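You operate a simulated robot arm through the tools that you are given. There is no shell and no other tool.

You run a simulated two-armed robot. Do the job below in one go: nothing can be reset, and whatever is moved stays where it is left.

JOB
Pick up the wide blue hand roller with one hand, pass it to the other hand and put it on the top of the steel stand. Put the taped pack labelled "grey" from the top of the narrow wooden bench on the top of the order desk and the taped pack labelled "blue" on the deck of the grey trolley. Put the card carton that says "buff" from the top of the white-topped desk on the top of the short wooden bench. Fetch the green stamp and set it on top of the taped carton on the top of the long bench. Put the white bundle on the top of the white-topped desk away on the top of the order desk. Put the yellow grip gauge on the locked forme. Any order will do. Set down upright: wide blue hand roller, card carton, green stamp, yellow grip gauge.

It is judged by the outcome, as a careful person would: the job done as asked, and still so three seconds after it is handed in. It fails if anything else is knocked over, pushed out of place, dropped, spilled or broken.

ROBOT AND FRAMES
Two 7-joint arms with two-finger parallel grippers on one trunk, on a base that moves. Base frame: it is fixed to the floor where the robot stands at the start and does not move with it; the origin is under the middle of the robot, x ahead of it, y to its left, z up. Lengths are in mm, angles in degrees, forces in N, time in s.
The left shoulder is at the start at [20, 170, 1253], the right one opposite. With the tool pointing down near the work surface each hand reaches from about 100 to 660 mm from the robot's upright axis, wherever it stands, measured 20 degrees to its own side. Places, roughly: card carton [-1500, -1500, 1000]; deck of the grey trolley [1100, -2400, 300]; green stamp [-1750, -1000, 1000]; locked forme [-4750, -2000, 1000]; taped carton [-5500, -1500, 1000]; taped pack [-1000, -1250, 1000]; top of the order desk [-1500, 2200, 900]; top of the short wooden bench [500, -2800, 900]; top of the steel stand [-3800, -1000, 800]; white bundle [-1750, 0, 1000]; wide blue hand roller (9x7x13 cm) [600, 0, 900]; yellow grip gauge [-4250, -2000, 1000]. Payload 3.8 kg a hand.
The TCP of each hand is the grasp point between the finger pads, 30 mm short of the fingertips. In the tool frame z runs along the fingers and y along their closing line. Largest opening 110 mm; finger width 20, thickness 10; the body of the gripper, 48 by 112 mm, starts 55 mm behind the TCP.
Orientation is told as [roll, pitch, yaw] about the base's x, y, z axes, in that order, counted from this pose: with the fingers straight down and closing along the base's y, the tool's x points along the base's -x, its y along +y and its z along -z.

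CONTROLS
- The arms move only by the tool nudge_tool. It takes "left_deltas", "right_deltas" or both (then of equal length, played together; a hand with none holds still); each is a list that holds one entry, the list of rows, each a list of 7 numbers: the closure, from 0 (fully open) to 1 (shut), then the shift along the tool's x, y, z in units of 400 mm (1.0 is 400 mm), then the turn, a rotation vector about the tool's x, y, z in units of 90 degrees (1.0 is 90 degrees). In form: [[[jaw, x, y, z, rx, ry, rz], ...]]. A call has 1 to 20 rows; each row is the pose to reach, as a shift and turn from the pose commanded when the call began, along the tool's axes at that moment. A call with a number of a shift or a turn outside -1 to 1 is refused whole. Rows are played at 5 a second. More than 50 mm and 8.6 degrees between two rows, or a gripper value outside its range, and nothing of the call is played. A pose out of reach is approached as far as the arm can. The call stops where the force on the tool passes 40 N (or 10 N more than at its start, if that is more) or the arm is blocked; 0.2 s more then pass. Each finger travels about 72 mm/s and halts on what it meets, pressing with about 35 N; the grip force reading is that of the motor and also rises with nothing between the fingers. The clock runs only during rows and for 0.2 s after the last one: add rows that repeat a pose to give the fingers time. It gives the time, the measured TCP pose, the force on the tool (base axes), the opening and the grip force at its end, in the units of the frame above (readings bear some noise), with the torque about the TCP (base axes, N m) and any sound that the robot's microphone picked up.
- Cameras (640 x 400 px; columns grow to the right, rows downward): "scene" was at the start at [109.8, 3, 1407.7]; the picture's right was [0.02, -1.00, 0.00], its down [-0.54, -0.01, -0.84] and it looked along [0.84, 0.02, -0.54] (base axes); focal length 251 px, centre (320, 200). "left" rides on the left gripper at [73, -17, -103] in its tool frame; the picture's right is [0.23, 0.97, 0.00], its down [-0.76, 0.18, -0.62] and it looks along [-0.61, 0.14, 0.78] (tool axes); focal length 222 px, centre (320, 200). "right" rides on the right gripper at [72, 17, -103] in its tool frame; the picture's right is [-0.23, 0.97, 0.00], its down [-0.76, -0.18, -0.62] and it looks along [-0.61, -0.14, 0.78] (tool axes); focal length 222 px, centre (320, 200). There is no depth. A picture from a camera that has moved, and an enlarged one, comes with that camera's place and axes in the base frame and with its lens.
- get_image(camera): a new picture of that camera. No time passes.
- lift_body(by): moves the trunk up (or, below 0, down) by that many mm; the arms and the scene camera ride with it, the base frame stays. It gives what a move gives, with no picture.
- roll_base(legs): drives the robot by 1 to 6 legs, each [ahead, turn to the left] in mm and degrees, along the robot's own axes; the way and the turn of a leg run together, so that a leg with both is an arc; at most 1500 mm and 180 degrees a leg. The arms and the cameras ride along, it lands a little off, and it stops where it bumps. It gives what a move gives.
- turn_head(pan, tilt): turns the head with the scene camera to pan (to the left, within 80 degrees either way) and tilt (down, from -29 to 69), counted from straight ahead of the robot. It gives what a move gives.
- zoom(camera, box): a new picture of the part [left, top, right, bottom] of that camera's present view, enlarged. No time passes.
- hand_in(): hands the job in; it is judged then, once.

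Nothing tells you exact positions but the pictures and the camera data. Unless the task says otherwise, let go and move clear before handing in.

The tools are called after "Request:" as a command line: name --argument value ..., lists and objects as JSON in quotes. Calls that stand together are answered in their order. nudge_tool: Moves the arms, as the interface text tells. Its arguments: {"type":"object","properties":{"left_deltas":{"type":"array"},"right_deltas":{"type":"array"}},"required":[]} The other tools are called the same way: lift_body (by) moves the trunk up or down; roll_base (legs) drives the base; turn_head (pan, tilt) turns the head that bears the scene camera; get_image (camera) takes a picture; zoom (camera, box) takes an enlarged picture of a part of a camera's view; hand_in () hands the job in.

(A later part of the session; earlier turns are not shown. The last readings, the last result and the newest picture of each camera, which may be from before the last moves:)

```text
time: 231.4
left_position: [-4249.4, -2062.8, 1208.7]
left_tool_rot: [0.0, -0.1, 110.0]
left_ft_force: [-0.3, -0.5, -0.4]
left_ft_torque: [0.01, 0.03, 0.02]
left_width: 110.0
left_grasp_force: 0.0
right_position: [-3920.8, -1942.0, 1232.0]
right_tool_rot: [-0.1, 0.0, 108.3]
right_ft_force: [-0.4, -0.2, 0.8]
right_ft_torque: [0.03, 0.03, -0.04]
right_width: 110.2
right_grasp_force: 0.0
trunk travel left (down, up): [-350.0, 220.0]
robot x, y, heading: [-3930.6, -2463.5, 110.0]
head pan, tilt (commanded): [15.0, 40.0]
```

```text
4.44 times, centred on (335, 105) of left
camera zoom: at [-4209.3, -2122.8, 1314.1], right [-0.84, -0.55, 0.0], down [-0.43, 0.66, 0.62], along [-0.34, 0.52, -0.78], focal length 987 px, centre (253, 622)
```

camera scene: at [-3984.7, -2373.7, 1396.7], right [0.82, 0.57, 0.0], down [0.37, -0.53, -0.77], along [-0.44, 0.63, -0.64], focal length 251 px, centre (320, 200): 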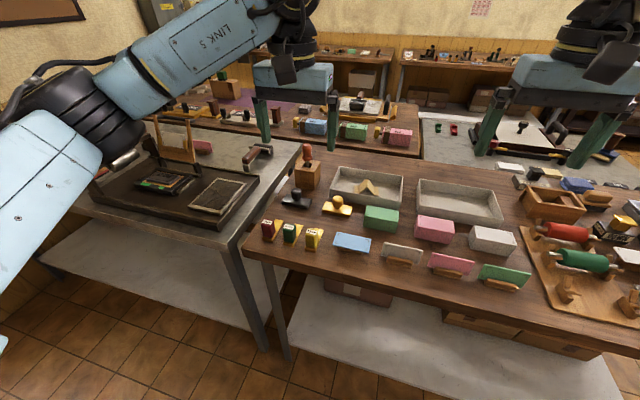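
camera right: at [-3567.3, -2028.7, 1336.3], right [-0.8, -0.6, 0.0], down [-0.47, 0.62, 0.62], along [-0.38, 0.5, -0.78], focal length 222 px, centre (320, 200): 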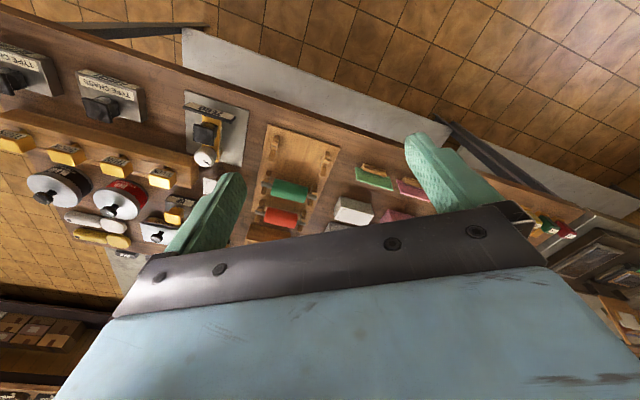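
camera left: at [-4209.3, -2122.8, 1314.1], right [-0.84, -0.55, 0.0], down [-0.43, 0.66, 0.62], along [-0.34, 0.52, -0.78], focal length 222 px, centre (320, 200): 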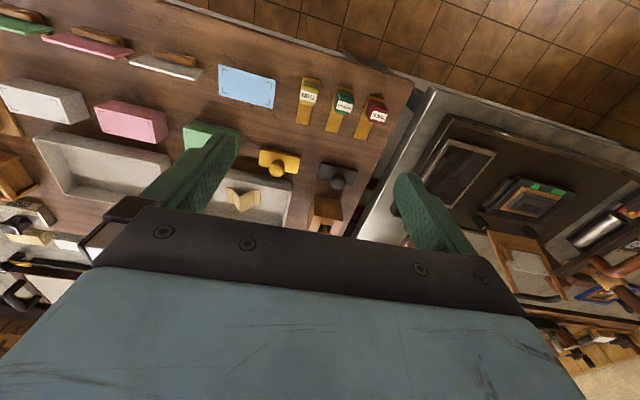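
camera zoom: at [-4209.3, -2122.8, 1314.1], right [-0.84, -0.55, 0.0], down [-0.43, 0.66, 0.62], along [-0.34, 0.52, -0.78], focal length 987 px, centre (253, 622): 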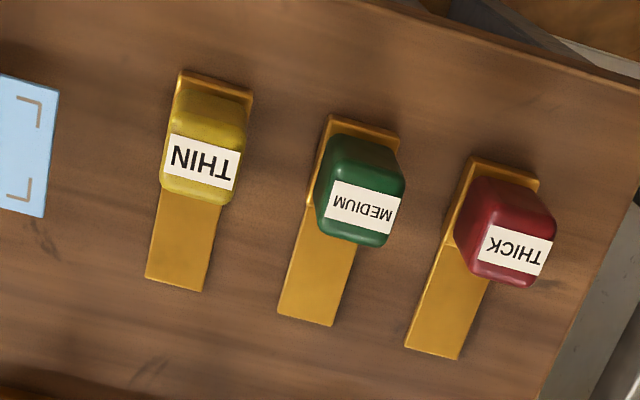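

The locked forme is the black chase with the "RETURN" block on the press bed, near [-4765, -2129]. The gauges stand only about 52 mm apart, so I'll turn the left hand 90 degrees to grip the yellow handle front-to-back.

Request:
nudge_tool --left_deltas '[[[0, -0.004, -0.003, 0.03, 0, 0, -0.0909], [0, -0.007, -0.007, 0.06, 0, 0, -0.1818], [0, -0.011, -0.01, 0.09, 0, 0, -0.2727], [0, -0.015, -0.013, 0.12, 0, 0, -0.3636], [0, -0.018, -0.016, 0.15, 0, 0, -0.4545], [0, -0.022, -0.02, 0.18, 0, 0, -0.5454], [0, -0.025, -0.023, 0.21, 0, 0, -0.6363], [0, -0.029, -0.026, 0.24, 0, 0, -0.7272], [0, -0.033, -0.029, 0.27, 0, 0, -0.8181], [0, -0.036, -0.033, 0.3, 0, 0, -0.909], [0, -0.04, -0.036, 0.3225, 0, 0, -1.0], [0, -0.04, -0.036, 0.3225, 0, 0, -1.0]]]'

Request:
get_image --camera "left"

Request:
get_image --camera "scene"

```text
time: 234.0
left_position: [-4242.3, -2040.3, 1081.2]
left_tool_rot: [0.0, 0.1, -159.9]
left_ft_force: [-0.3, 0.6, 0.9]
left_ft_torque: [-0.01, -0.02, -0.04]
left_width: 110.1
left_grasp_force: 0.1
right_position: [-3922.4, -1942.0, 1232.1]
right_tool_rot: [0.1, 0.1, 108.3]
right_ft_force: [0.4, 0.8, -0.2]
right_ft_torque: [0.0, 0.03, -0.01]
right_width: 110.2
right_grasp_force: 0.0
trunk travel left (down, up): [-350.0, 220.0]
robot x, y, heading: [-3926.8, -2467.3, 110.0]
head pan, tilt (commanded): [15.0, 40.0]
```

```text
taken
camera left: at [-4179.3, -1999.2, 1184.7], right [0.55, -0.84, 0.0], down [-0.65, -0.43, 0.62], along [-0.52, -0.34, -0.78], focal length 222 px, centre (320, 200)
```

left: 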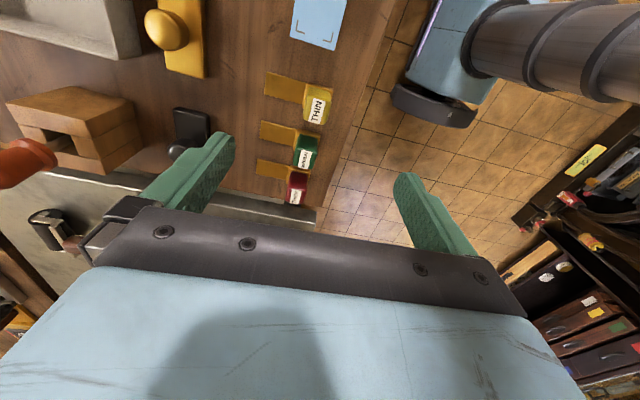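

```text
taken
camera scene: at [-3984.8, -2373.8, 1396.6], right [0.82, 0.57, 0.0], down [0.37, -0.53, -0.77], along [-0.44, 0.63, -0.64], focal length 251 px, centre (320, 200)
```

scene: 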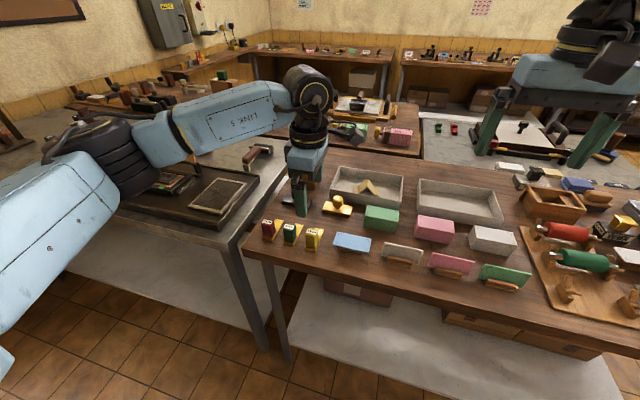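

Request:
zoom --camera "left" --box '[230, 50, 380, 220]'

Request:
zoom --camera "scene" --box '[240, 150, 380, 270]'

```text
2.35 times, centred on (305, 135) of left
camera zoom: at [-4179.3, -1999.2, 1184.7], right [0.55, -0.84, 0.0], down [-0.65, -0.43, 0.62], along [-0.52, -0.34, -0.78], focal length 523 px, centre (355, 353)
```

zoom: 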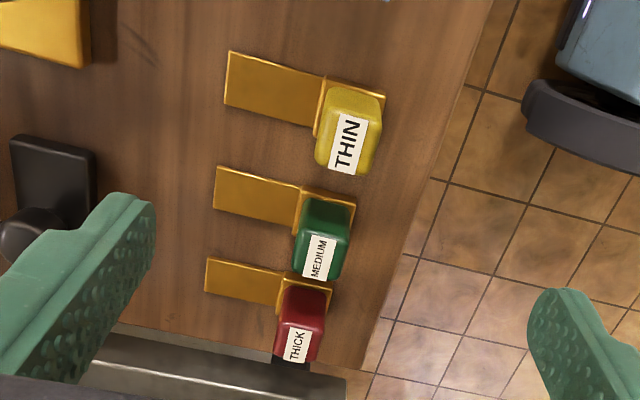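

```text
3.33 times, centred on (310, 210) of scene
camera zoom: at [-3984.8, -2373.8, 1396.6], right [0.82, 0.57, 0.0], down [0.37, -0.53, -0.77], along [-0.44, 0.63, -0.64], focal length 838 px, centre (353, 167)
```

zoom: 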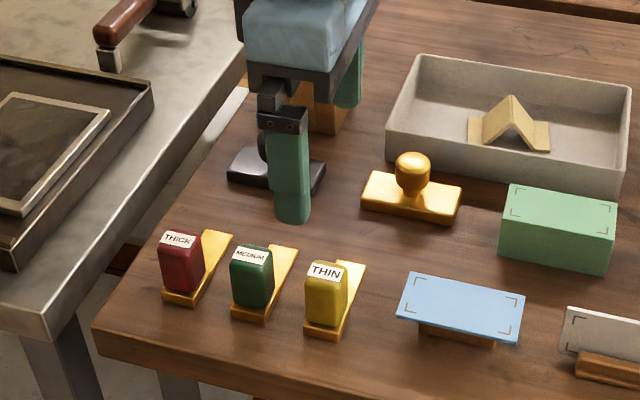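

The yellow handle's top comes out at [-4246, -2037, 936] from both cameras, right under the hand. I'll go down around it and check before closing.

Request:
nudge_tool --left_deltas '[[[0.2, -0.007, -0.01, 0.1, 0, 0, 0], [0.3, -0.007, -0.01, 0.2, 0, 0, 0], [0.3, -0.007, -0.01, 0.28, 0, 0, 0], [0.3, -0.007, -0.01, 0.335, 0, 0, 0], [0.3, -0.007, -0.01, 0.335, 0, 0, 0]]]'

Request:
zoom --camera "left" --box '[200, 30, 440, 220]'

Request:
zoom --camera "scene" --box '[240, 150, 380, 270]'

```text
time: 235.2
left_position: [-4247.1, -2038.5, 945.9]
left_tool_rot: [-0.1, 0.0, -159.9]
left_ft_force: [0.5, 0.3, -0.9]
left_ft_torque: [-0.01, 0.01, 0.03]
left_width: 77.1
left_grasp_force: 0.1
right_position: [-3922.3, -1943.2, 1232.9]
right_tool_rot: [0.0, -0.1, 108.5]
right_ft_force: [0.1, 0.0, 0.1]
right_ft_torque: [-0.03, 0.02, -0.02]
right_width: 110.0
right_grasp_force: 0.2
trunk travel left (down, up): [-350.0, 220.0]
robot x, y, heading: [-3927.8, -2464.5, 109.7]
head pan, tilt (commanded): [15.0, 40.0]
```

```text
2.11 times, centred on (320, 125) of left
camera zoom: at [-4184.0, -1996.8, 1049.5], right [0.55, -0.84, 0.0], down [-0.65, -0.43, 0.62], along [-0.52, -0.34, -0.78], focal length 468 px, centre (320, 358)
```

zoom: 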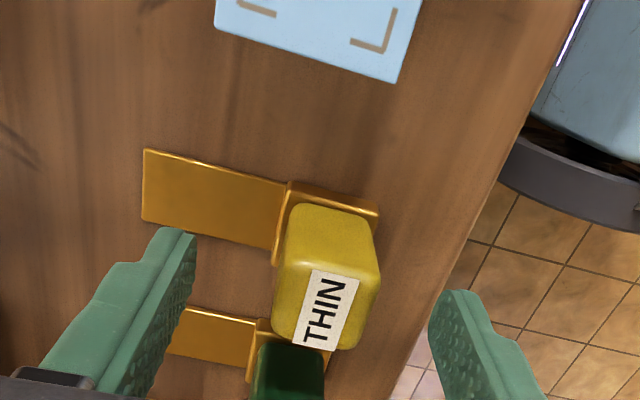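

```text
3.33 times, centred on (310, 210) of scene
camera zoom: at [-3984.7, -2373.8, 1396.6], right [0.82, 0.57, 0.0], down [0.37, -0.53, -0.77], along [-0.44, 0.63, -0.64], focal length 838 px, centre (353, 167)
```

zoom: 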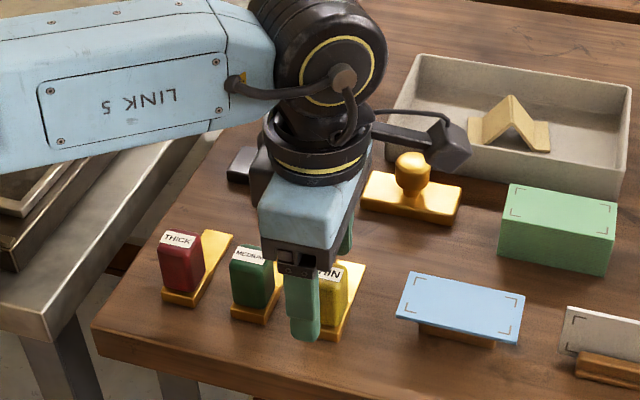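

Request:
nudge_tool --left_deltas '[[[0.35, 0.007, 0, 0.008, 0, 0, 0], [0.4, 0.007, 0, 0.015, 0, 0, 0], [0.6, 0.007, 0, 0.015, 0, 0, 0], [1, 0.007, 0, 0.015, 0, 0, 0], [1, 0.007, 0, 0.015, 0, 0, 0], [1, 0.007, 0, 0.015, 0, 0, 0]]]'

Request:
zoom --camera "left" --box '[200, 30, 440, 220]'

Request:
zoom --camera "scene" --box '[240, 150, 380, 270]'

```text
time: 236.6
left_position: [-4243.4, -2037.5, 940.1]
left_tool_rot: [0.0, 0.0, -160.1]
left_ft_force: [-0.7, 1.2, 0.6]
left_ft_torque: [-0.03, -0.05, 0.02]
left_width: 27.2
left_grasp_force: 35.0
right_position: [-3922.0, -1942.0, 1232.6]
right_tool_rot: [0.0, -0.1, 108.4]
right_ft_force: [0.4, 0.5, 0.0]
right_ft_torque: [0.02, 0.02, 0.0]
right_width: 109.8
right_grasp_force: 0.1
trunk travel left (down, up): [-350.0, 220.0]
robot x, y, heading: [-3926.7, -2466.1, 109.9]
head pan, tilt (commanded): [15.0, 40.0]
```

```text
2.11 times, centred on (320, 125) of left
camera zoom: at [-4180.7, -1995.8, 1044.8], right [0.55, -0.84, 0.0], down [-0.65, -0.43, 0.62], along [-0.52, -0.34, -0.78], focal length 468 px, centre (320, 358)
```

zoom: 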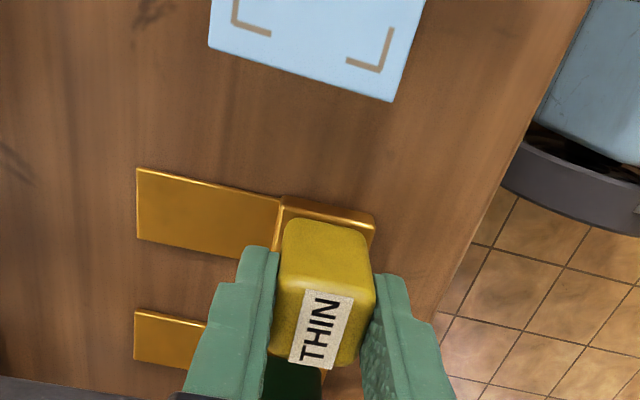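

```text
3.33 times, centred on (310, 210) of scene
camera zoom: at [-3984.8, -2373.7, 1396.6], right [0.82, 0.57, 0.0], down [0.37, -0.53, -0.77], along [-0.44, 0.63, -0.64], focal length 838 px, centre (353, 167)
```

zoom: 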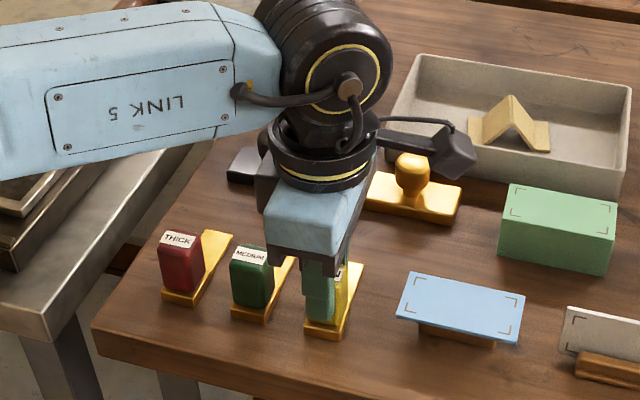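

The gauge handle is gripped (27 mm). I'll lift it straight up.

Request:
nudge_tool --left_deltas '[[[1, 0, 0, -0.03, 0, 0, 0], [1, 0, 0, -0.1, 0, 0, 0], [1, 0, 0, -0.2, 0, 0, 0], [1, 0, 0, -0.3, 0, 0, 0], [1, 0, 0, -0.4, 0, 0, 0], [1, 0, 0, -0.5, 0, 0, 0], [1, 0, 0, -0.6, 0, 0, 0]]]'

Request:
zoom --camera "left" --box '[200, 30, 440, 220]'

Request:
get_image --camera "scene"

```text
time: 238.2
left_position: [-4244.5, -2038.0, 1180.7]
left_tool_rot: [0.0, -0.1, -160.1]
left_ft_force: [-0.3, 0.0, -0.6]
left_ft_torque: [0.0, -0.04, -0.01]
left_width: 27.3
left_grasp_force: 35.1
right_position: [-3922.1, -1942.6, 1232.9]
right_tool_rot: [0.0, 0.0, 108.3]
right_ft_force: [-0.1, 0.1, 0.2]
right_ft_torque: [0.02, 0.03, 0.0]
right_width: 110.0
right_grasp_force: 0.1
trunk travel left (down, up): [-350.0, 220.0]
robot x, y, heading: [-3928.3, -2463.5, 109.6]
head pan, tilt (commanded): [15.0, 40.0]
```

```text
2.11 times, centred on (320, 125) of left
camera zoom: at [-4182.2, -1996.7, 1285.5], right [0.55, -0.84, 0.0], down [-0.65, -0.43, 0.62], along [-0.52, -0.34, -0.78], focal length 468 px, centre (320, 358)
```

zoom: 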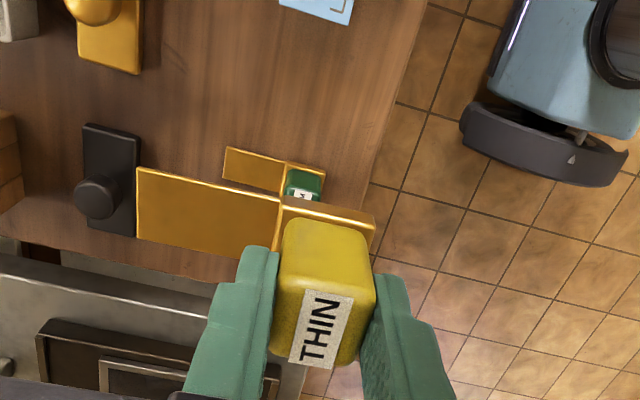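

```text
taken
camera scene: at [-3984.4, -2374.0, 1396.7], right [0.82, 0.57, 0.0], down [0.37, -0.53, -0.77], along [-0.44, 0.63, -0.64], focal length 251 px, centre (320, 200)
```

scene: 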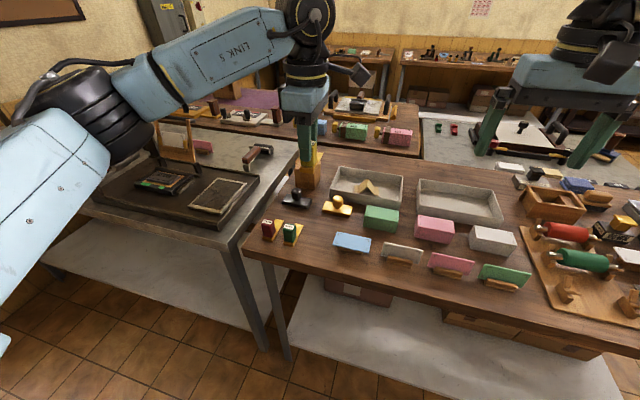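

The gauge is up, its neighbours untouched. I'll raise the trunk for clearance over the standing frisket frame, then shift left to face the locked forme.

Request:
lift_body --by 120

Request:
roll_base --legs '[[0, 81.4], [536, 0], [0, -82.4]]'

Request:
turn_head --pan 15 --tilt 45

Request:
get_image --camera "scene"

Request:
get_image --camera "left"

```text
time: 239.7
left_position: [-4244.9, -2037.5, 1299.4]
left_tool_rot: [0.0, 0.0, -160.0]
left_ft_force: [0.3, 0.3, -0.7]
left_ft_torque: [-0.04, 0.03, 0.02]
left_width: 27.4
left_grasp_force: 35.2
right_position: [-3922.5, -1941.0, 1352.9]
right_tool_rot: [0.0, 0.0, 108.4]
right_ft_force: [-1.0, 0.4, 0.2]
right_ft_torque: [0.03, 0.01, 0.02]
right_width: 110.0
right_grasp_force: 0.0
trunk travel left (down, up): [-470.0, 100.0]
robot x, y, heading: [-3925.9, -2461.7, 109.8]
head pan, tilt (commanded): [15.0, 40.0]
```

```text
time: 250.0
left_position: [-4773.6, -2153.8, 1300.1]
left_tool_rot: [0.0, -0.1, -160.5]
left_ft_force: [0.5, 0.4, -0.3]
left_ft_torque: [0.01, 0.01, 0.01]
left_width: 27.1
left_grasp_force: 34.7
right_position: [-4447.9, -2060.8, 1352.7]
right_tool_rot: [0.0, 0.1, 107.9]
right_ft_force: [-0.1, 0.1, 0.2]
right_ft_torque: [-0.01, -0.03, -0.01]
right_width: 110.2
right_grasp_force: 0.0
trunk travel left (down, up): [-470.0, 100.0]
robot x, y, heading: [-4458.3, -2585.5, 109.2]
head pan, tilt (commanded): [15.0, 40.0]
```

```text
time: 250.6
left_position: [-4772.3, -2152.8, 1301.0]
left_tool_rot: [0.0, 0.1, -160.5]
left_ft_force: [-0.2, 0.8, -0.3]
left_ft_torque: [0.01, 0.03, 0.02]
left_width: 27.3
left_grasp_force: 35.3
right_position: [-4448.8, -2061.5, 1353.2]
right_tool_rot: [0.0, 0.0, 107.9]
right_ft_force: [-0.3, 0.8, 0.1]
right_ft_torque: [-0.02, -0.01, 0.0]
right_width: 110.2
right_grasp_force: 0.0
trunk travel left (down, up): [-470.0, 100.0]
robot x, y, heading: [-4461.7, -2582.5, 109.2]
head pan, tilt (commanded): [15.0, 45.0]
```

```text
taken
camera scene: at [-4512.7, -2494.6, 1509.4], right [0.83, 0.56, 0.0], down [0.4, -0.58, -0.71], along [-0.4, 0.58, -0.71], focal length 251 px, centre (320, 200)
```

scene: 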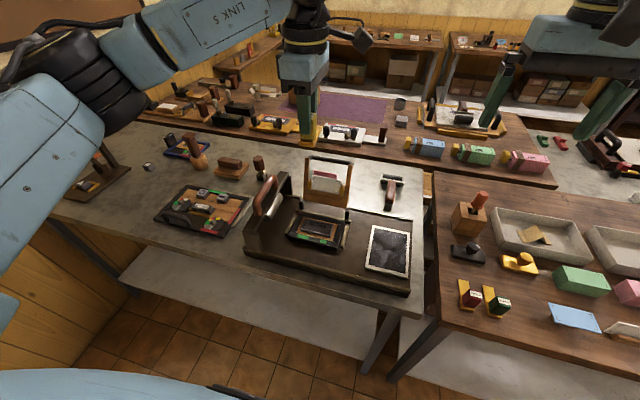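

```text
taken
camera left: at [-4709.3, -2112.3, 1404.7], right [0.54, -0.84, 0.0], down [-0.66, -0.42, 0.62], along [-0.53, -0.34, -0.78], focal length 222 px, centre (320, 200)
```

left: 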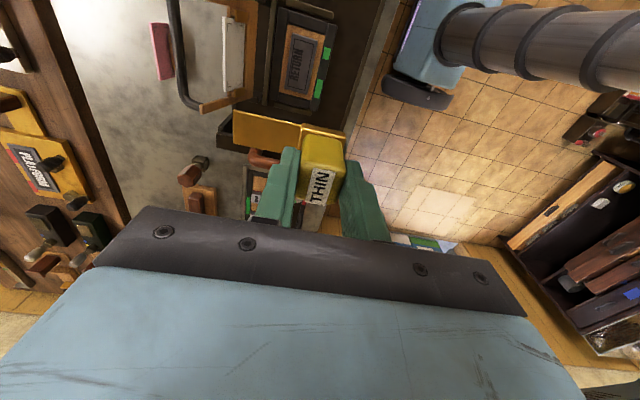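

Request:
zoom --camera "scene" --box '[230, 150, 430, 300]'

Request:
zoom --camera "scene" --box '[130, 120, 280, 250]'

Request:
zoom --camera "left" --box '[200, 0, 380, 140]'

```text
2.67 times, centred on (330, 225) of scene
camera zoom: at [-4512.7, -2494.6, 1509.4], right [0.83, 0.56, 0.0], down [0.4, -0.58, -0.71], along [-0.4, 0.58, -0.71], focal length 670 px, centre (293, 133)
```

zoom: 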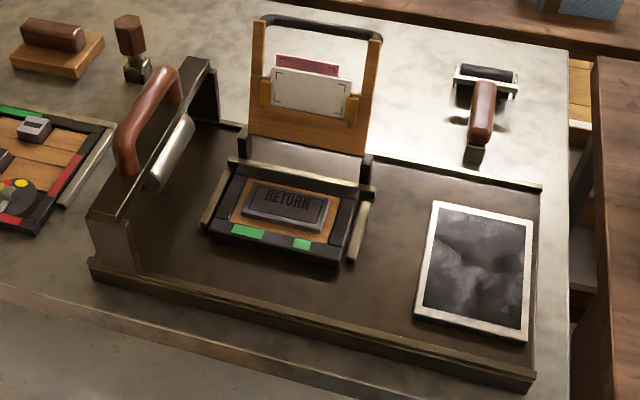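

```text
3.08 times, centred on (205, 185) of scene
camera zoom: at [-4512.7, -2494.6, 1509.4], right [0.83, 0.56, 0.0], down [0.4, -0.58, -0.71], along [-0.4, 0.58, -0.71], focal length 773 px, centre (674, 246)
```

zoom: 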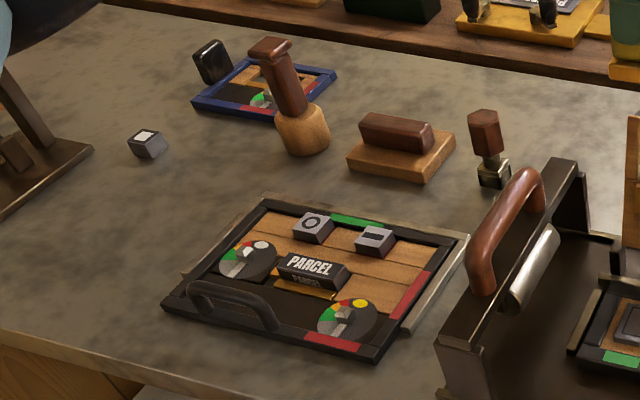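

```text
2.86 times, centred on (290, 70) of left
camera zoom: at [-4709.3, -2112.3, 1404.7], right [0.54, -0.84, 0.0], down [-0.66, -0.42, 0.62], along [-0.53, -0.34, -0.78], focal length 635 px, centre (406, 571)
```

zoom: 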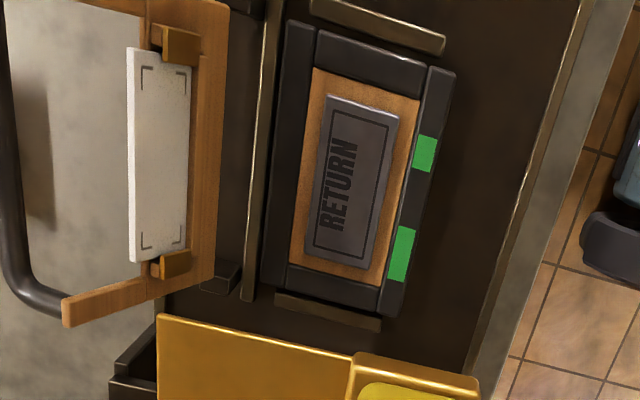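

The locked forme (green lock marks, "RETURN") has a raised plate about 86 x 46 mm centred near [-4779, -2114, 930]. I'll turn the gauge back by 90 degrees so its 80 mm base lies lengthwise along that plate.

Request:
nudge_tool --left_deltas '[[[1, -0.0035, -0.009, 0, 0, 0, 0.0909], [1, -0.007, -0.018, 0, 0, 0, 0.1818], [1, -0.0106, -0.027, 0, 0, 0, 0.2727], [1, -0.014, -0.036, 0, 0, 0, 0.3636], [1, -0.0177, -0.045, 0, 0, 0, 0.4545], [1, -0.021, -0.054, 0, 0, 0, 0.5454], [1, -0.025, -0.063, 0, 0, 0, 0.6363], [1, -0.028, -0.072, 0, 0, 0, 0.7272], [1, -0.032, -0.081, 0, 0, 0, 0.8181], [1, -0.0355, -0.09, 0, 0, 0, 0.909], [1, -0.039, -0.099, 0, 0, 0, 1.0], [1, -0.039, -0.099, 0, 0, 0, 1.0]]]'

Request:
get_image --camera "left"

Request:
zoom --camera "scene" --box '[200, 80, 440, 300]'

```text
time: 253.2
left_position: [-4801.2, -2120.1, 1300.6]
left_tool_rot: [0.0, 0.0, 109.3]
left_ft_force: [0.5, -0.1, -0.9]
left_ft_torque: [-0.01, 0.02, -0.04]
left_width: 27.2
left_grasp_force: 35.4
right_position: [-4449.1, -2059.9, 1353.4]
right_tool_rot: [-0.1, 0.0, 107.8]
right_ft_force: [0.7, 0.6, -0.4]
right_ft_torque: [-0.03, -0.02, 0.04]
right_width: 110.0
right_grasp_force: 0.1
trunk travel left (down, up): [-470.0, 100.0]
robot x, y, heading: [-4460.7, -2579.8, 109.2]
head pan, tilt (commanded): [15.0, 45.0]
```

```text
taken
camera left: at [-4761.2, -2182.4, 1404.0], right [-0.84, -0.54, 0.0], down [-0.42, 0.66, 0.62], along [-0.34, 0.53, -0.78], focal length 222 px, centre (320, 200)
```

left: 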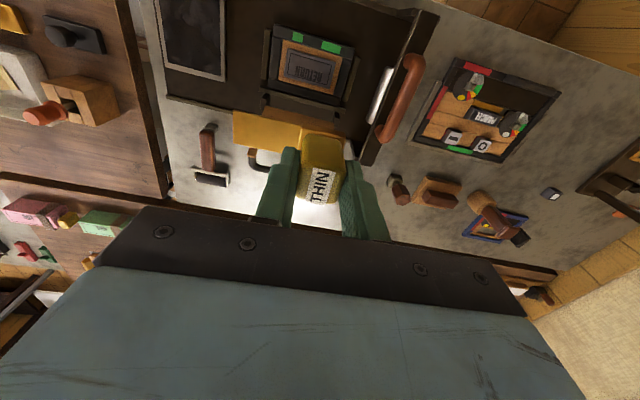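

```text
1.82 times, centred on (320, 190) of scene
camera zoom: at [-4512.7, -2494.7, 1509.4], right [0.83, 0.56, 0.0], down [0.4, -0.58, -0.71], along [-0.4, 0.58, -0.71], focal length 457 px, centre (320, 218)
```

zoom: 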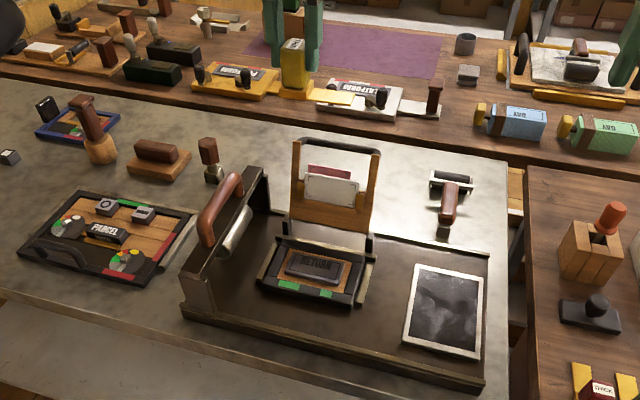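

Request:
zoom --camera "left" --box '[230, 10, 380, 120]'

Request:
zoom --camera "scene" --box '[270, 190, 370, 260]'

```text
3.64 times, centred on (305, 65) of left
camera zoom: at [-4761.2, -2182.4, 1404.0], right [-0.84, -0.54, 0.0], down [-0.42, 0.66, 0.62], along [-0.34, 0.53, -0.78], focal length 808 px, centre (374, 691)
```

zoom: 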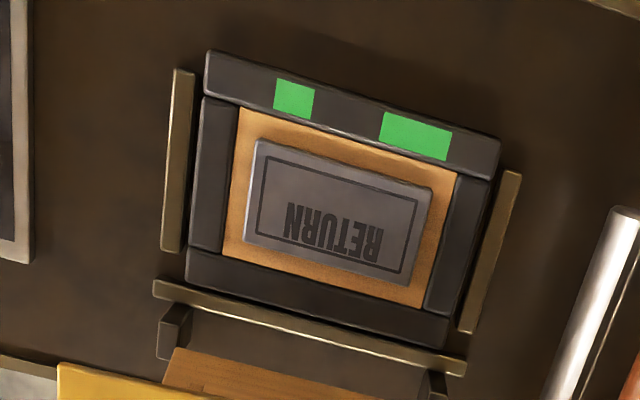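

```text
5.71 times, centred on (320, 225) of scene
camera zoom: at [-4512.7, -2494.7, 1509.4], right [0.83, 0.56, 0.0], down [0.4, -0.58, -0.71], along [-0.4, 0.58, -0.71], focal length 1436 px, centre (320, 57)
```

zoom: 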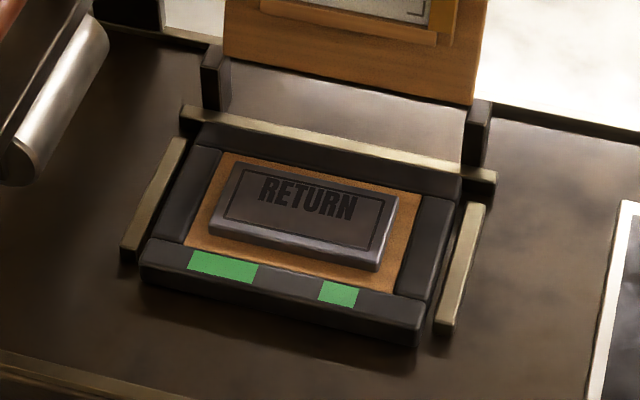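

Request:
lift_body --by -120

Request:
nudge_tool --left_deltas '[[[1, 0, 0, 0.1, 0, 0, 0], [1, 0, 0, 0.2, 0, 0, 0], [1, 0, 0, 0.3, 0, 0, 0], [1, 0, 0, 0.38, 0, 0, 0], [1, 0, 0, 0.44, 0, 0, 0], [1, 0, 0, 0.44, 0, 0, 0]]]'

Request:
get_image --camera "left"

Request:
get_image --camera "scene"

```text
time: 254.7
left_position: [-4801.6, -2120.5, 1180.5]
left_tool_rot: [0.0, 0.0, 109.4]
left_ft_force: [0.2, -1.1, -0.7]
left_ft_torque: [0.0, 0.01, 0.02]
left_width: 27.5
left_grasp_force: 34.9
right_position: [-4448.2, -2060.2, 1233.6]
right_tool_rot: [0.0, -0.2, 107.9]
right_ft_force: [0.0, -0.6, 0.8]
right_ft_torque: [0.01, -0.04, -0.03]
right_width: 109.7
right_grasp_force: 0.2
trunk travel left (down, up): [-350.0, 220.0]
robot x, y, heading: [-4461.3, -2583.1, 109.2]
head pan, tilt (commanded): [15.0, 45.0]
```

```text
time: 256.1
left_position: [-4803.3, -2121.0, 1004.7]
left_tool_rot: [0.1, 0.0, 109.4]
left_ft_force: [0.8, 0.6, -0.6]
left_ft_torque: [0.02, -0.03, -0.03]
left_width: 27.4
left_grasp_force: 35.1
right_position: [-4448.8, -2061.8, 1232.9]
right_tool_rot: [-0.1, 0.0, 107.9]
right_ft_force: [-0.7, -0.6, 0.2]
right_ft_torque: [0.01, 0.01, 0.01]
right_width: 110.4
right_grasp_force: 0.1
trunk travel left (down, up): [-350.0, 220.0]
robot x, y, heading: [-4459.8, -2583.2, 109.4]
head pan, tilt (commanded): [15.0, 45.0]
```

```text
taken
camera left: at [-4762.0, -2181.9, 1108.8], right [-0.84, -0.54, 0.0], down [-0.42, 0.66, 0.62], along [-0.34, 0.52, -0.78], focal length 222 px, centre (320, 200)
```

left: 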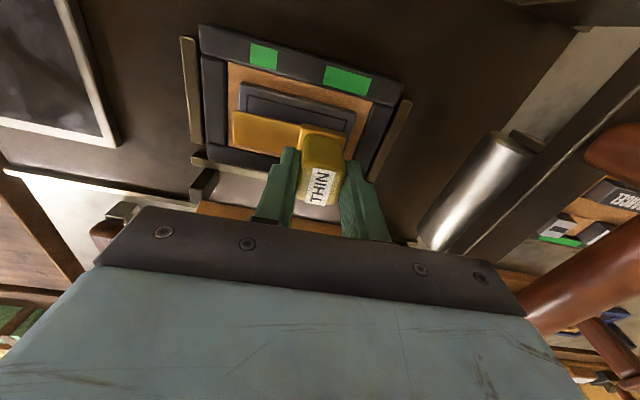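

```text
taken
camera scene: at [-4512.6, -2494.7, 1389.4], right [0.83, 0.56, 0.0], down [0.4, -0.58, -0.71], along [-0.4, 0.58, -0.71], focal length 251 px, centre (320, 200)
```

scene: 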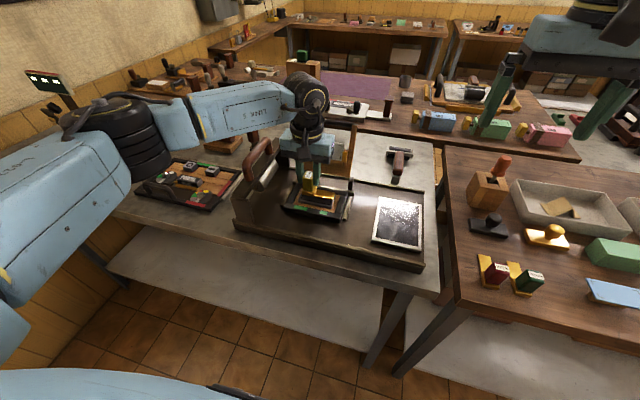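

Request:
zoom --camera "left" --box '[170, 10, 430, 220]'

Request:
zoom --camera "scene" --box '[230, 100, 400, 260]'

```text
1.90 times, centred on (300, 115) of left
camera zoom: at [-4762.0, -2181.9, 1108.8], right [-0.84, -0.54, 0.0], down [-0.42, 0.66, 0.62], along [-0.34, 0.52, -0.78], focal length 423 px, centre (358, 362)
```

zoom: 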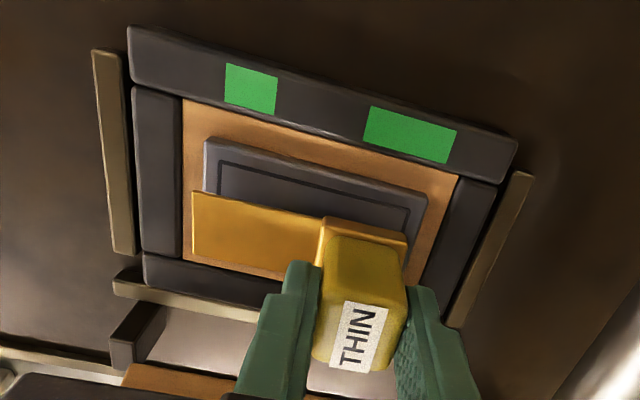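

```text
2.50 times, centred on (315, 180) of scene
camera zoom: at [-4512.6, -2494.7, 1389.4], right [0.83, 0.56, 0.0], down [0.4, -0.58, -0.71], along [-0.4, 0.58, -0.71], focal length 628 px, centre (332, 250)
```

zoom: 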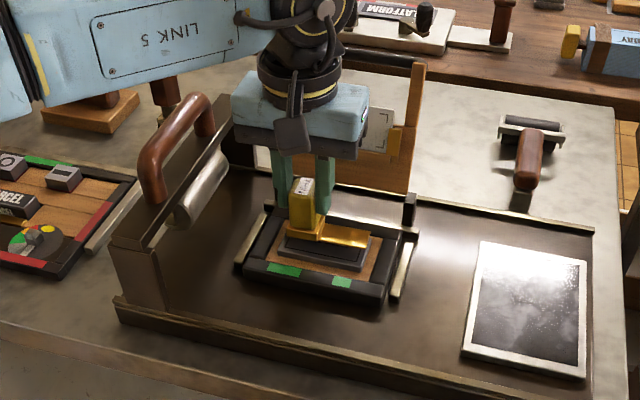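

Request:
nudge_tool --left_deltas '[[[1, 0, 0, 0.03, 0, 0, 0], [1, 0, 0, 0.05, 0, 0, 0], [1, 0, 0, 0.0625, 0, 0, 0], [1, 0, 0, 0.0625, 0, 0, 0]]]'

Request:
zoom --camera "left" --box '[170, 10, 430, 220]'

Request:
zoom --camera "scene" --box '[270, 150, 370, 230]'

```text
time: 257.1
left_position: [-4801.7, -2119.9, 983.1]
left_tool_rot: [-0.1, -0.5, 109.4]
left_ft_force: [-3.5, 1.4, 31.9]
left_ft_torque: [0.1, 0.05, 0.06]
left_width: 27.3
left_grasp_force: 34.8
right_position: [-4447.3, -2063.7, 1233.9]
right_tool_rot: [0.1, -0.2, 107.9]
right_ft_force: [-1.3, -0.2, 0.1]
right_ft_torque: [0.0, 0.0, 0.0]
right_width: 110.0
right_grasp_force: 0.0
trunk travel left (down, up): [-350.0, 220.0]
robot x, y, heading: [-4456.9, -2586.9, 109.5]
head pan, tilt (commanded): [15.0, 45.0]
```

```text
1.90 times, centred on (300, 115) of left
camera zoom: at [-4761.4, -2182.4, 1086.9], right [-0.84, -0.54, 0.0], down [-0.42, 0.65, 0.63], along [-0.34, 0.53, -0.78], focal length 423 px, centre (358, 362)
```

zoom: 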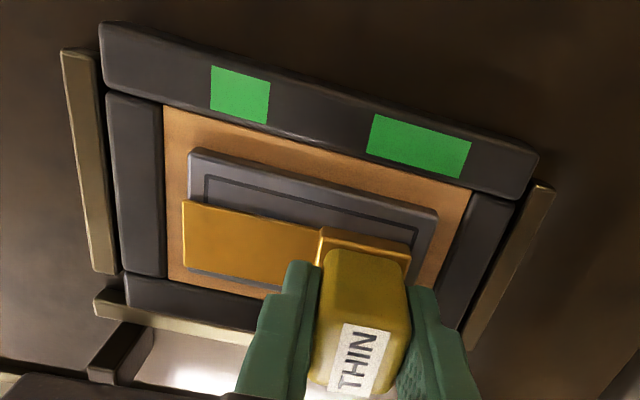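

```text
5.00 times, centred on (320, 190) of scene
camera zoom: at [-4511.5, -2496.8, 1389.7], right [0.83, 0.56, 0.0], down [0.4, -0.58, -0.71], along [-0.4, 0.58, -0.71], focal length 1256 px, centre (320, 250)
```

zoom: 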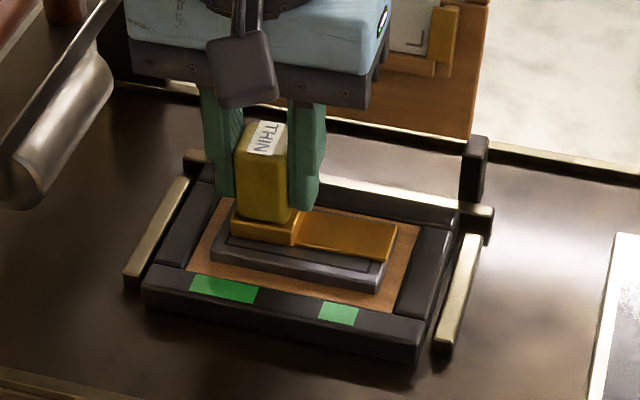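

The gauge has touched the forme's plate and lies lengthwise on it. I'll ease the pressure, release and lift away.

Request:
nudge_tool --left_deltas '[[[1, 0, 0, -0.006, 0, 0, 0], [1, 0, 0, -0.011, 0, 0, 0], [1, 0, 0, -0.011, 0, 0, 0]]]'

Request:
nudge_tool --left_deltas '[[[0.9, 0, 0, 0, 0, 0, 0], [0.75, 0, 0, 0, 0, 0, 0], [0.6, 0, 0, 0, 0, 0, 0], [0.45, 0, 0, 0, 0, 0, 0], [0.35, 0, 0, 0, 0, 0, 0], [0.35, 0, 0, 0, 0, 0, 0]]]'

Request:
zoom --camera "left" --box '[170, 10, 430, 220]'

Request:
zoom --camera "scene" --box '[270, 150, 370, 230]'

```text
time: 257.9
left_position: [-4801.5, -2121.3, 982.9]
left_tool_rot: [0.0, 0.0, 109.4]
left_ft_force: [0.0, 4.5, 12.1]
left_ft_torque: [0.44, -0.04, 0.04]
left_width: 27.2
left_grasp_force: 35.2
right_position: [-4448.5, -2060.9, 1231.8]
right_tool_rot: [0.0, -0.1, 107.8]
right_ft_force: [-0.5, 1.1, -0.3]
right_ft_torque: [0.0, 0.0, 0.02]
right_width: 110.0
right_grasp_force: 0.1
trunk travel left (down, up): [-350.0, 220.0]
robot x, y, heading: [-4462.9, -2582.9, 109.3]
head pan, tilt (commanded): [15.0, 45.0]
```

```text
time: 259.3
left_position: [-4802.0, -2120.5, 983.9]
left_tool_rot: [0.0, 0.0, 109.5]
left_ft_force: [0.2, 0.8, 0.0]
left_ft_torque: [0.02, -0.01, 0.01]
left_width: 71.3
left_grasp_force: 0.1
right_position: [-4447.8, -2060.7, 1231.9]
right_tool_rot: [0.0, 0.0, 107.9]
right_ft_force: [-0.2, -0.1, 0.1]
right_ft_torque: [-0.02, -0.02, 0.0]
right_width: 109.9
right_grasp_force: 0.0
trunk travel left (down, up): [-350.0, 220.0]
robot x, y, heading: [-4459.3, -2581.5, 109.4]
head pan, tilt (commanded): [15.0, 45.0]
```

```text
1.90 times, centred on (300, 115) of left
camera zoom: at [-4762.0, -2182.5, 1087.7], right [-0.84, -0.54, 0.0], down [-0.42, 0.66, 0.62], along [-0.34, 0.52, -0.78], focal length 423 px, centre (358, 362)
```

zoom: 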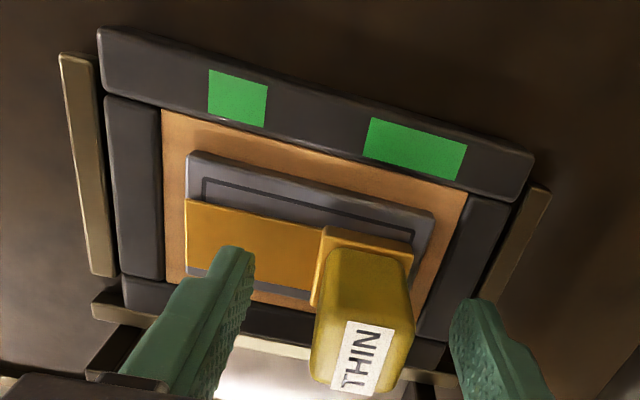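

```text
5.00 times, centred on (320, 190) of scene
camera zoom: at [-4512.7, -2494.7, 1389.4], right [0.83, 0.56, 0.0], down [0.4, -0.58, -0.71], along [-0.4, 0.58, -0.71], focal length 1256 px, centre (320, 250)
```

zoom: 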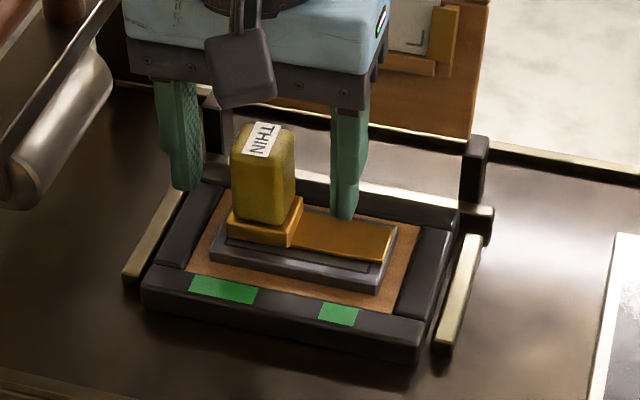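

Request:
nudge_tool --left_deltas '[[[0.35, 0, 0, -0.04, 0, 0, 0], [0.35, 0, 0, -0.12, 0, 0, 0], [0.35, 0, 0, -0.22, 0, 0, 0], [0.35, 0, 0, -0.32, 0, 0, 0], [0.2, 0, 0, -0.42, 0, 0, 0], [0, 0, 0, -0.52, 0, 0, 0]]]'

Request:
zoom --camera "scene" --box '[230, 130, 410, 260]'

Request:
get_image --camera "left"

```text
time: 260.7
left_position: [-4802.9, -2121.0, 1192.5]
left_tool_rot: [0.2, 0.0, 109.4]
left_ft_force: [-0.1, -1.0, 0.2]
left_ft_torque: [-0.01, -0.03, -0.04]
left_width: 109.9
left_grasp_force: 0.0
right_position: [-4448.4, -2060.3, 1232.7]
right_tool_rot: [0.0, -0.1, 107.9]
right_ft_force: [-0.9, 0.1, 0.0]
right_ft_torque: [0.03, 0.02, 0.01]
right_width: 109.8
right_grasp_force: 0.1
trunk travel left (down, up): [-350.0, 220.0]
robot x, y, heading: [-4460.4, -2582.4, 109.4]
head pan, tilt (commanded): [15.0, 45.0]
```

```text
3.08 times, centred on (320, 195) of scene
camera zoom: at [-4512.2, -2494.9, 1389.4], right [0.83, 0.56, 0.0], down [0.4, -0.58, -0.71], along [-0.4, 0.58, -0.71], focal length 773 px, centre (320, 215)
```

zoom: 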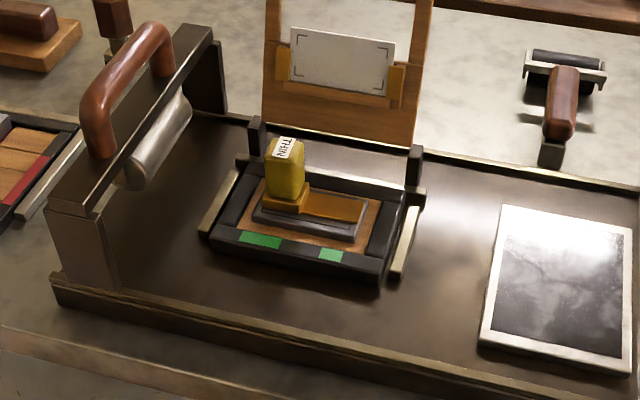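

```text
taken
camera left: at [-4761.7, -2181.6, 1296.9], right [-0.84, -0.54, 0.0], down [-0.42, 0.66, 0.62], along [-0.34, 0.52, -0.78], focal length 222 px, centre (320, 200)
```

left: 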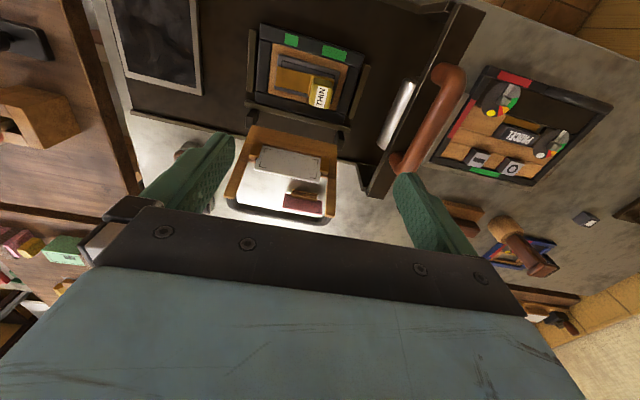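

The gauge stands upright on the locked forme; three jobs are done. Next I'll back off and drive east along the south aisle to the south end of the white-topped desk for the BUFF carton.

Request:
nudge_tool --left_deltas '[[[0, 0.06, 0, -0.02, 0, 0, 0], [0, 0.12, 0, -0.04, 0, 0, 0]]]'

Request:
roll_base --legs '[[-250, 0], [0, -92.5], [1500, 0], [1100, 0]]'

Request:
turn_head --pan 20 --tilt 25

Request:
get_image --camera "scene"

```text
time: 261.3
left_position: [-4786.9, -2165.5, 1208.5]
left_tool_rot: [0.0, 0.0, 109.4]
left_ft_force: [0.5, 1.0, 0.0]
left_ft_torque: [-0.02, 0.01, -0.01]
left_width: 109.9
left_grasp_force: 0.0
right_position: [-4448.9, -2060.3, 1233.3]
right_tool_rot: [0.0, 0.0, 107.8]
right_ft_force: [0.0, -0.1, 0.1]
right_ft_torque: [-0.01, -0.04, 0.03]
right_width: 109.8
right_grasp_force: 0.1
trunk travel left (down, up): [-350.0, 220.0]
robot x, y, heading: [-4455.3, -2580.8, 109.6]
head pan, tilt (commanded): [15.0, 45.0]
```

```text
time: 279.5
left_position: [-1438.1, -1709.4, 1208.6]
left_tool_rot: [0.0, -0.1, 18.2]
left_ft_force: [0.8, 0.5, 0.0]
left_ft_torque: [-0.02, -0.01, 0.0]
left_width: 109.9
left_grasp_force: 0.0
right_position: [-1342.8, -2052.3, 1233.7]
right_tool_rot: [-0.1, 0.0, 16.5]
right_ft_force: [-0.6, -0.7, -0.3]
right_ft_torque: [0.01, -0.01, 0.01]
right_width: 110.1
right_grasp_force: 0.0
trunk travel left (down, up): [-350.0, 220.0]
robot x, y, heading: [-1862.7, -2027.4, 18.0]
head pan, tilt (commanded): [15.0, 45.0]
```

```text
time: 280.4
left_position: [-1438.0, -1709.9, 1207.9]
left_tool_rot: [-0.1, 0.0, 18.1]
left_ft_force: [-0.7, 0.8, 0.3]
left_ft_torque: [0.0, 0.02, -0.03]
left_width: 110.1
left_grasp_force: 0.1
right_position: [-1341.9, -2050.8, 1232.3]
right_tool_rot: [0.0, 0.0, 16.5]
right_ft_force: [0.6, 0.0, 0.5]
right_ft_torque: [0.0, -0.03, 0.01]
right_width: 110.0
right_grasp_force: 0.1
trunk travel left (down, up): [-350.0, 220.0]
robot x, y, heading: [-1860.3, -2025.2, 18.1]
head pan, tilt (commanded): [20.0, 25.0]
```

```text
taken
camera scene: at [-1771.3, -1964.0, 1419.9], right [0.62, -0.79, 0.0], down [-0.33, -0.26, -0.91], along [0.71, 0.56, -0.42], focal length 251 px, centre (320, 200)
```

scene: 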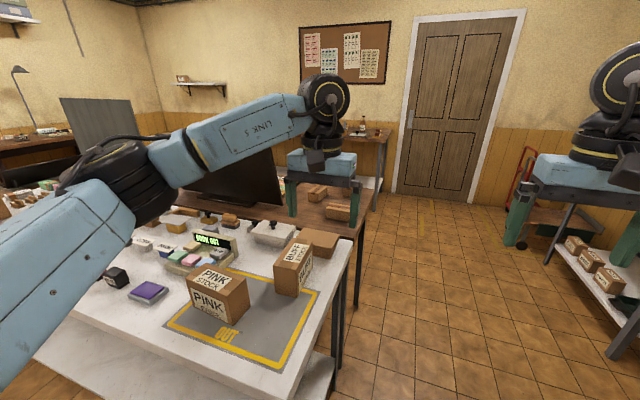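

Request:
zoom --camera "scene" --box '[160, 170, 380, 370]'

Request:
get_image --camera "left"

```text
2.00 times, centred on (270, 270) of scene
camera zoom: at [-1771.3, -1964.0, 1419.9], right [0.62, -0.79, 0.0], down [-0.33, -0.26, -0.91], along [0.71, 0.56, -0.42], focal length 502 px, centre (420, 60)
```

zoom: 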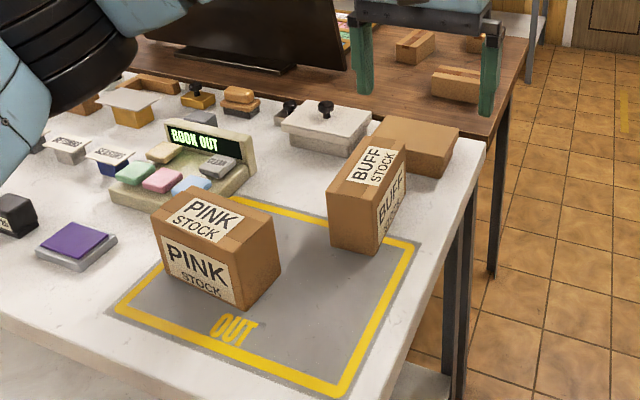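

```text
taken
camera left: at [-1502.2, -1747.6, 1312.3], right [-0.52, 0.86, 0.0], down [0.67, 0.41, 0.62], along [0.53, 0.32, -0.78], focal length 222 px, centre (320, 200)
```

left: 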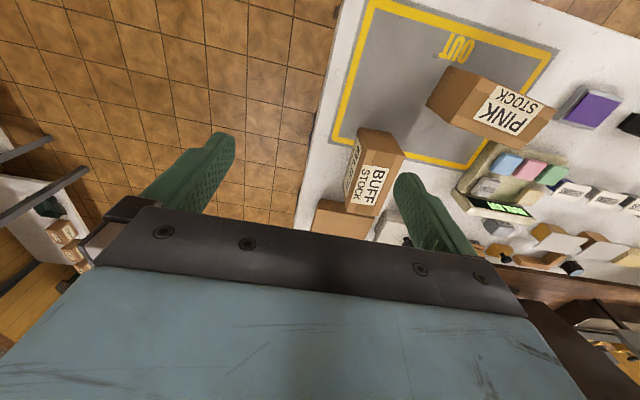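

Request:
zoom --camera "left" --box '[310, 100, 470, 250]'

Request:
zoom --camera "scene" --box '[250, 220, 370, 320]'

Request:
zoom --camera "scene" --box '[280, 160, 400, 240]'

```text
2.67 times, centred on (390, 175) of left
camera zoom: at [-1502.2, -1747.6, 1312.3], right [-0.52, 0.86, 0.0], down [0.67, 0.41, 0.62], along [0.53, 0.32, -0.78], focal length 592 px, centre (133, 267)
```

zoom: 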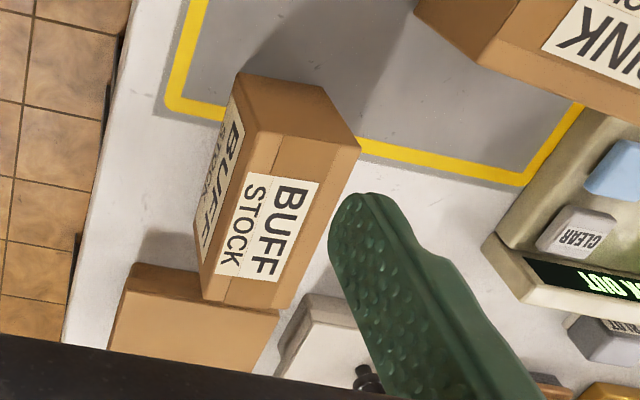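

```text
4.00 times, centred on (310, 270) of scene
camera zoom: at [-1771.3, -1964.0, 1419.9], right [0.62, -0.79, 0.0], down [-0.33, -0.26, -0.91], along [0.71, 0.56, -0.42], focal length 1005 px, centre (360, -80)
```

zoom: 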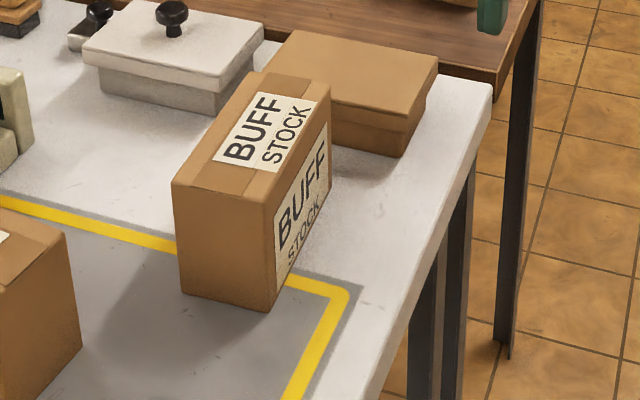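

```text
5.00 times, centred on (340, 200) of scene
camera zoom: at [-1771.3, -1964.0, 1419.9], right [0.62, -0.79, 0.0], down [-0.33, -0.26, -0.91], along [0.71, 0.56, -0.42], focal length 1256 px, centre (220, 200)
```

zoom: 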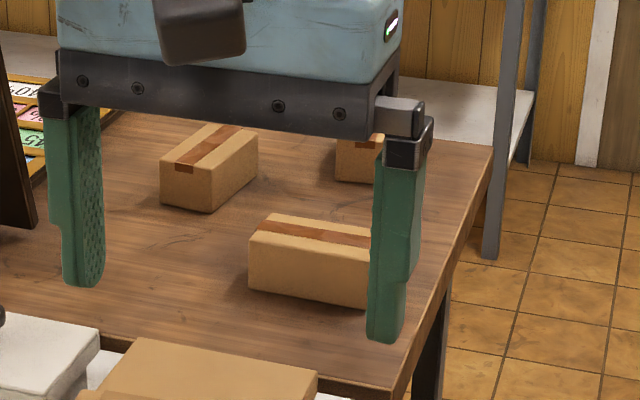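

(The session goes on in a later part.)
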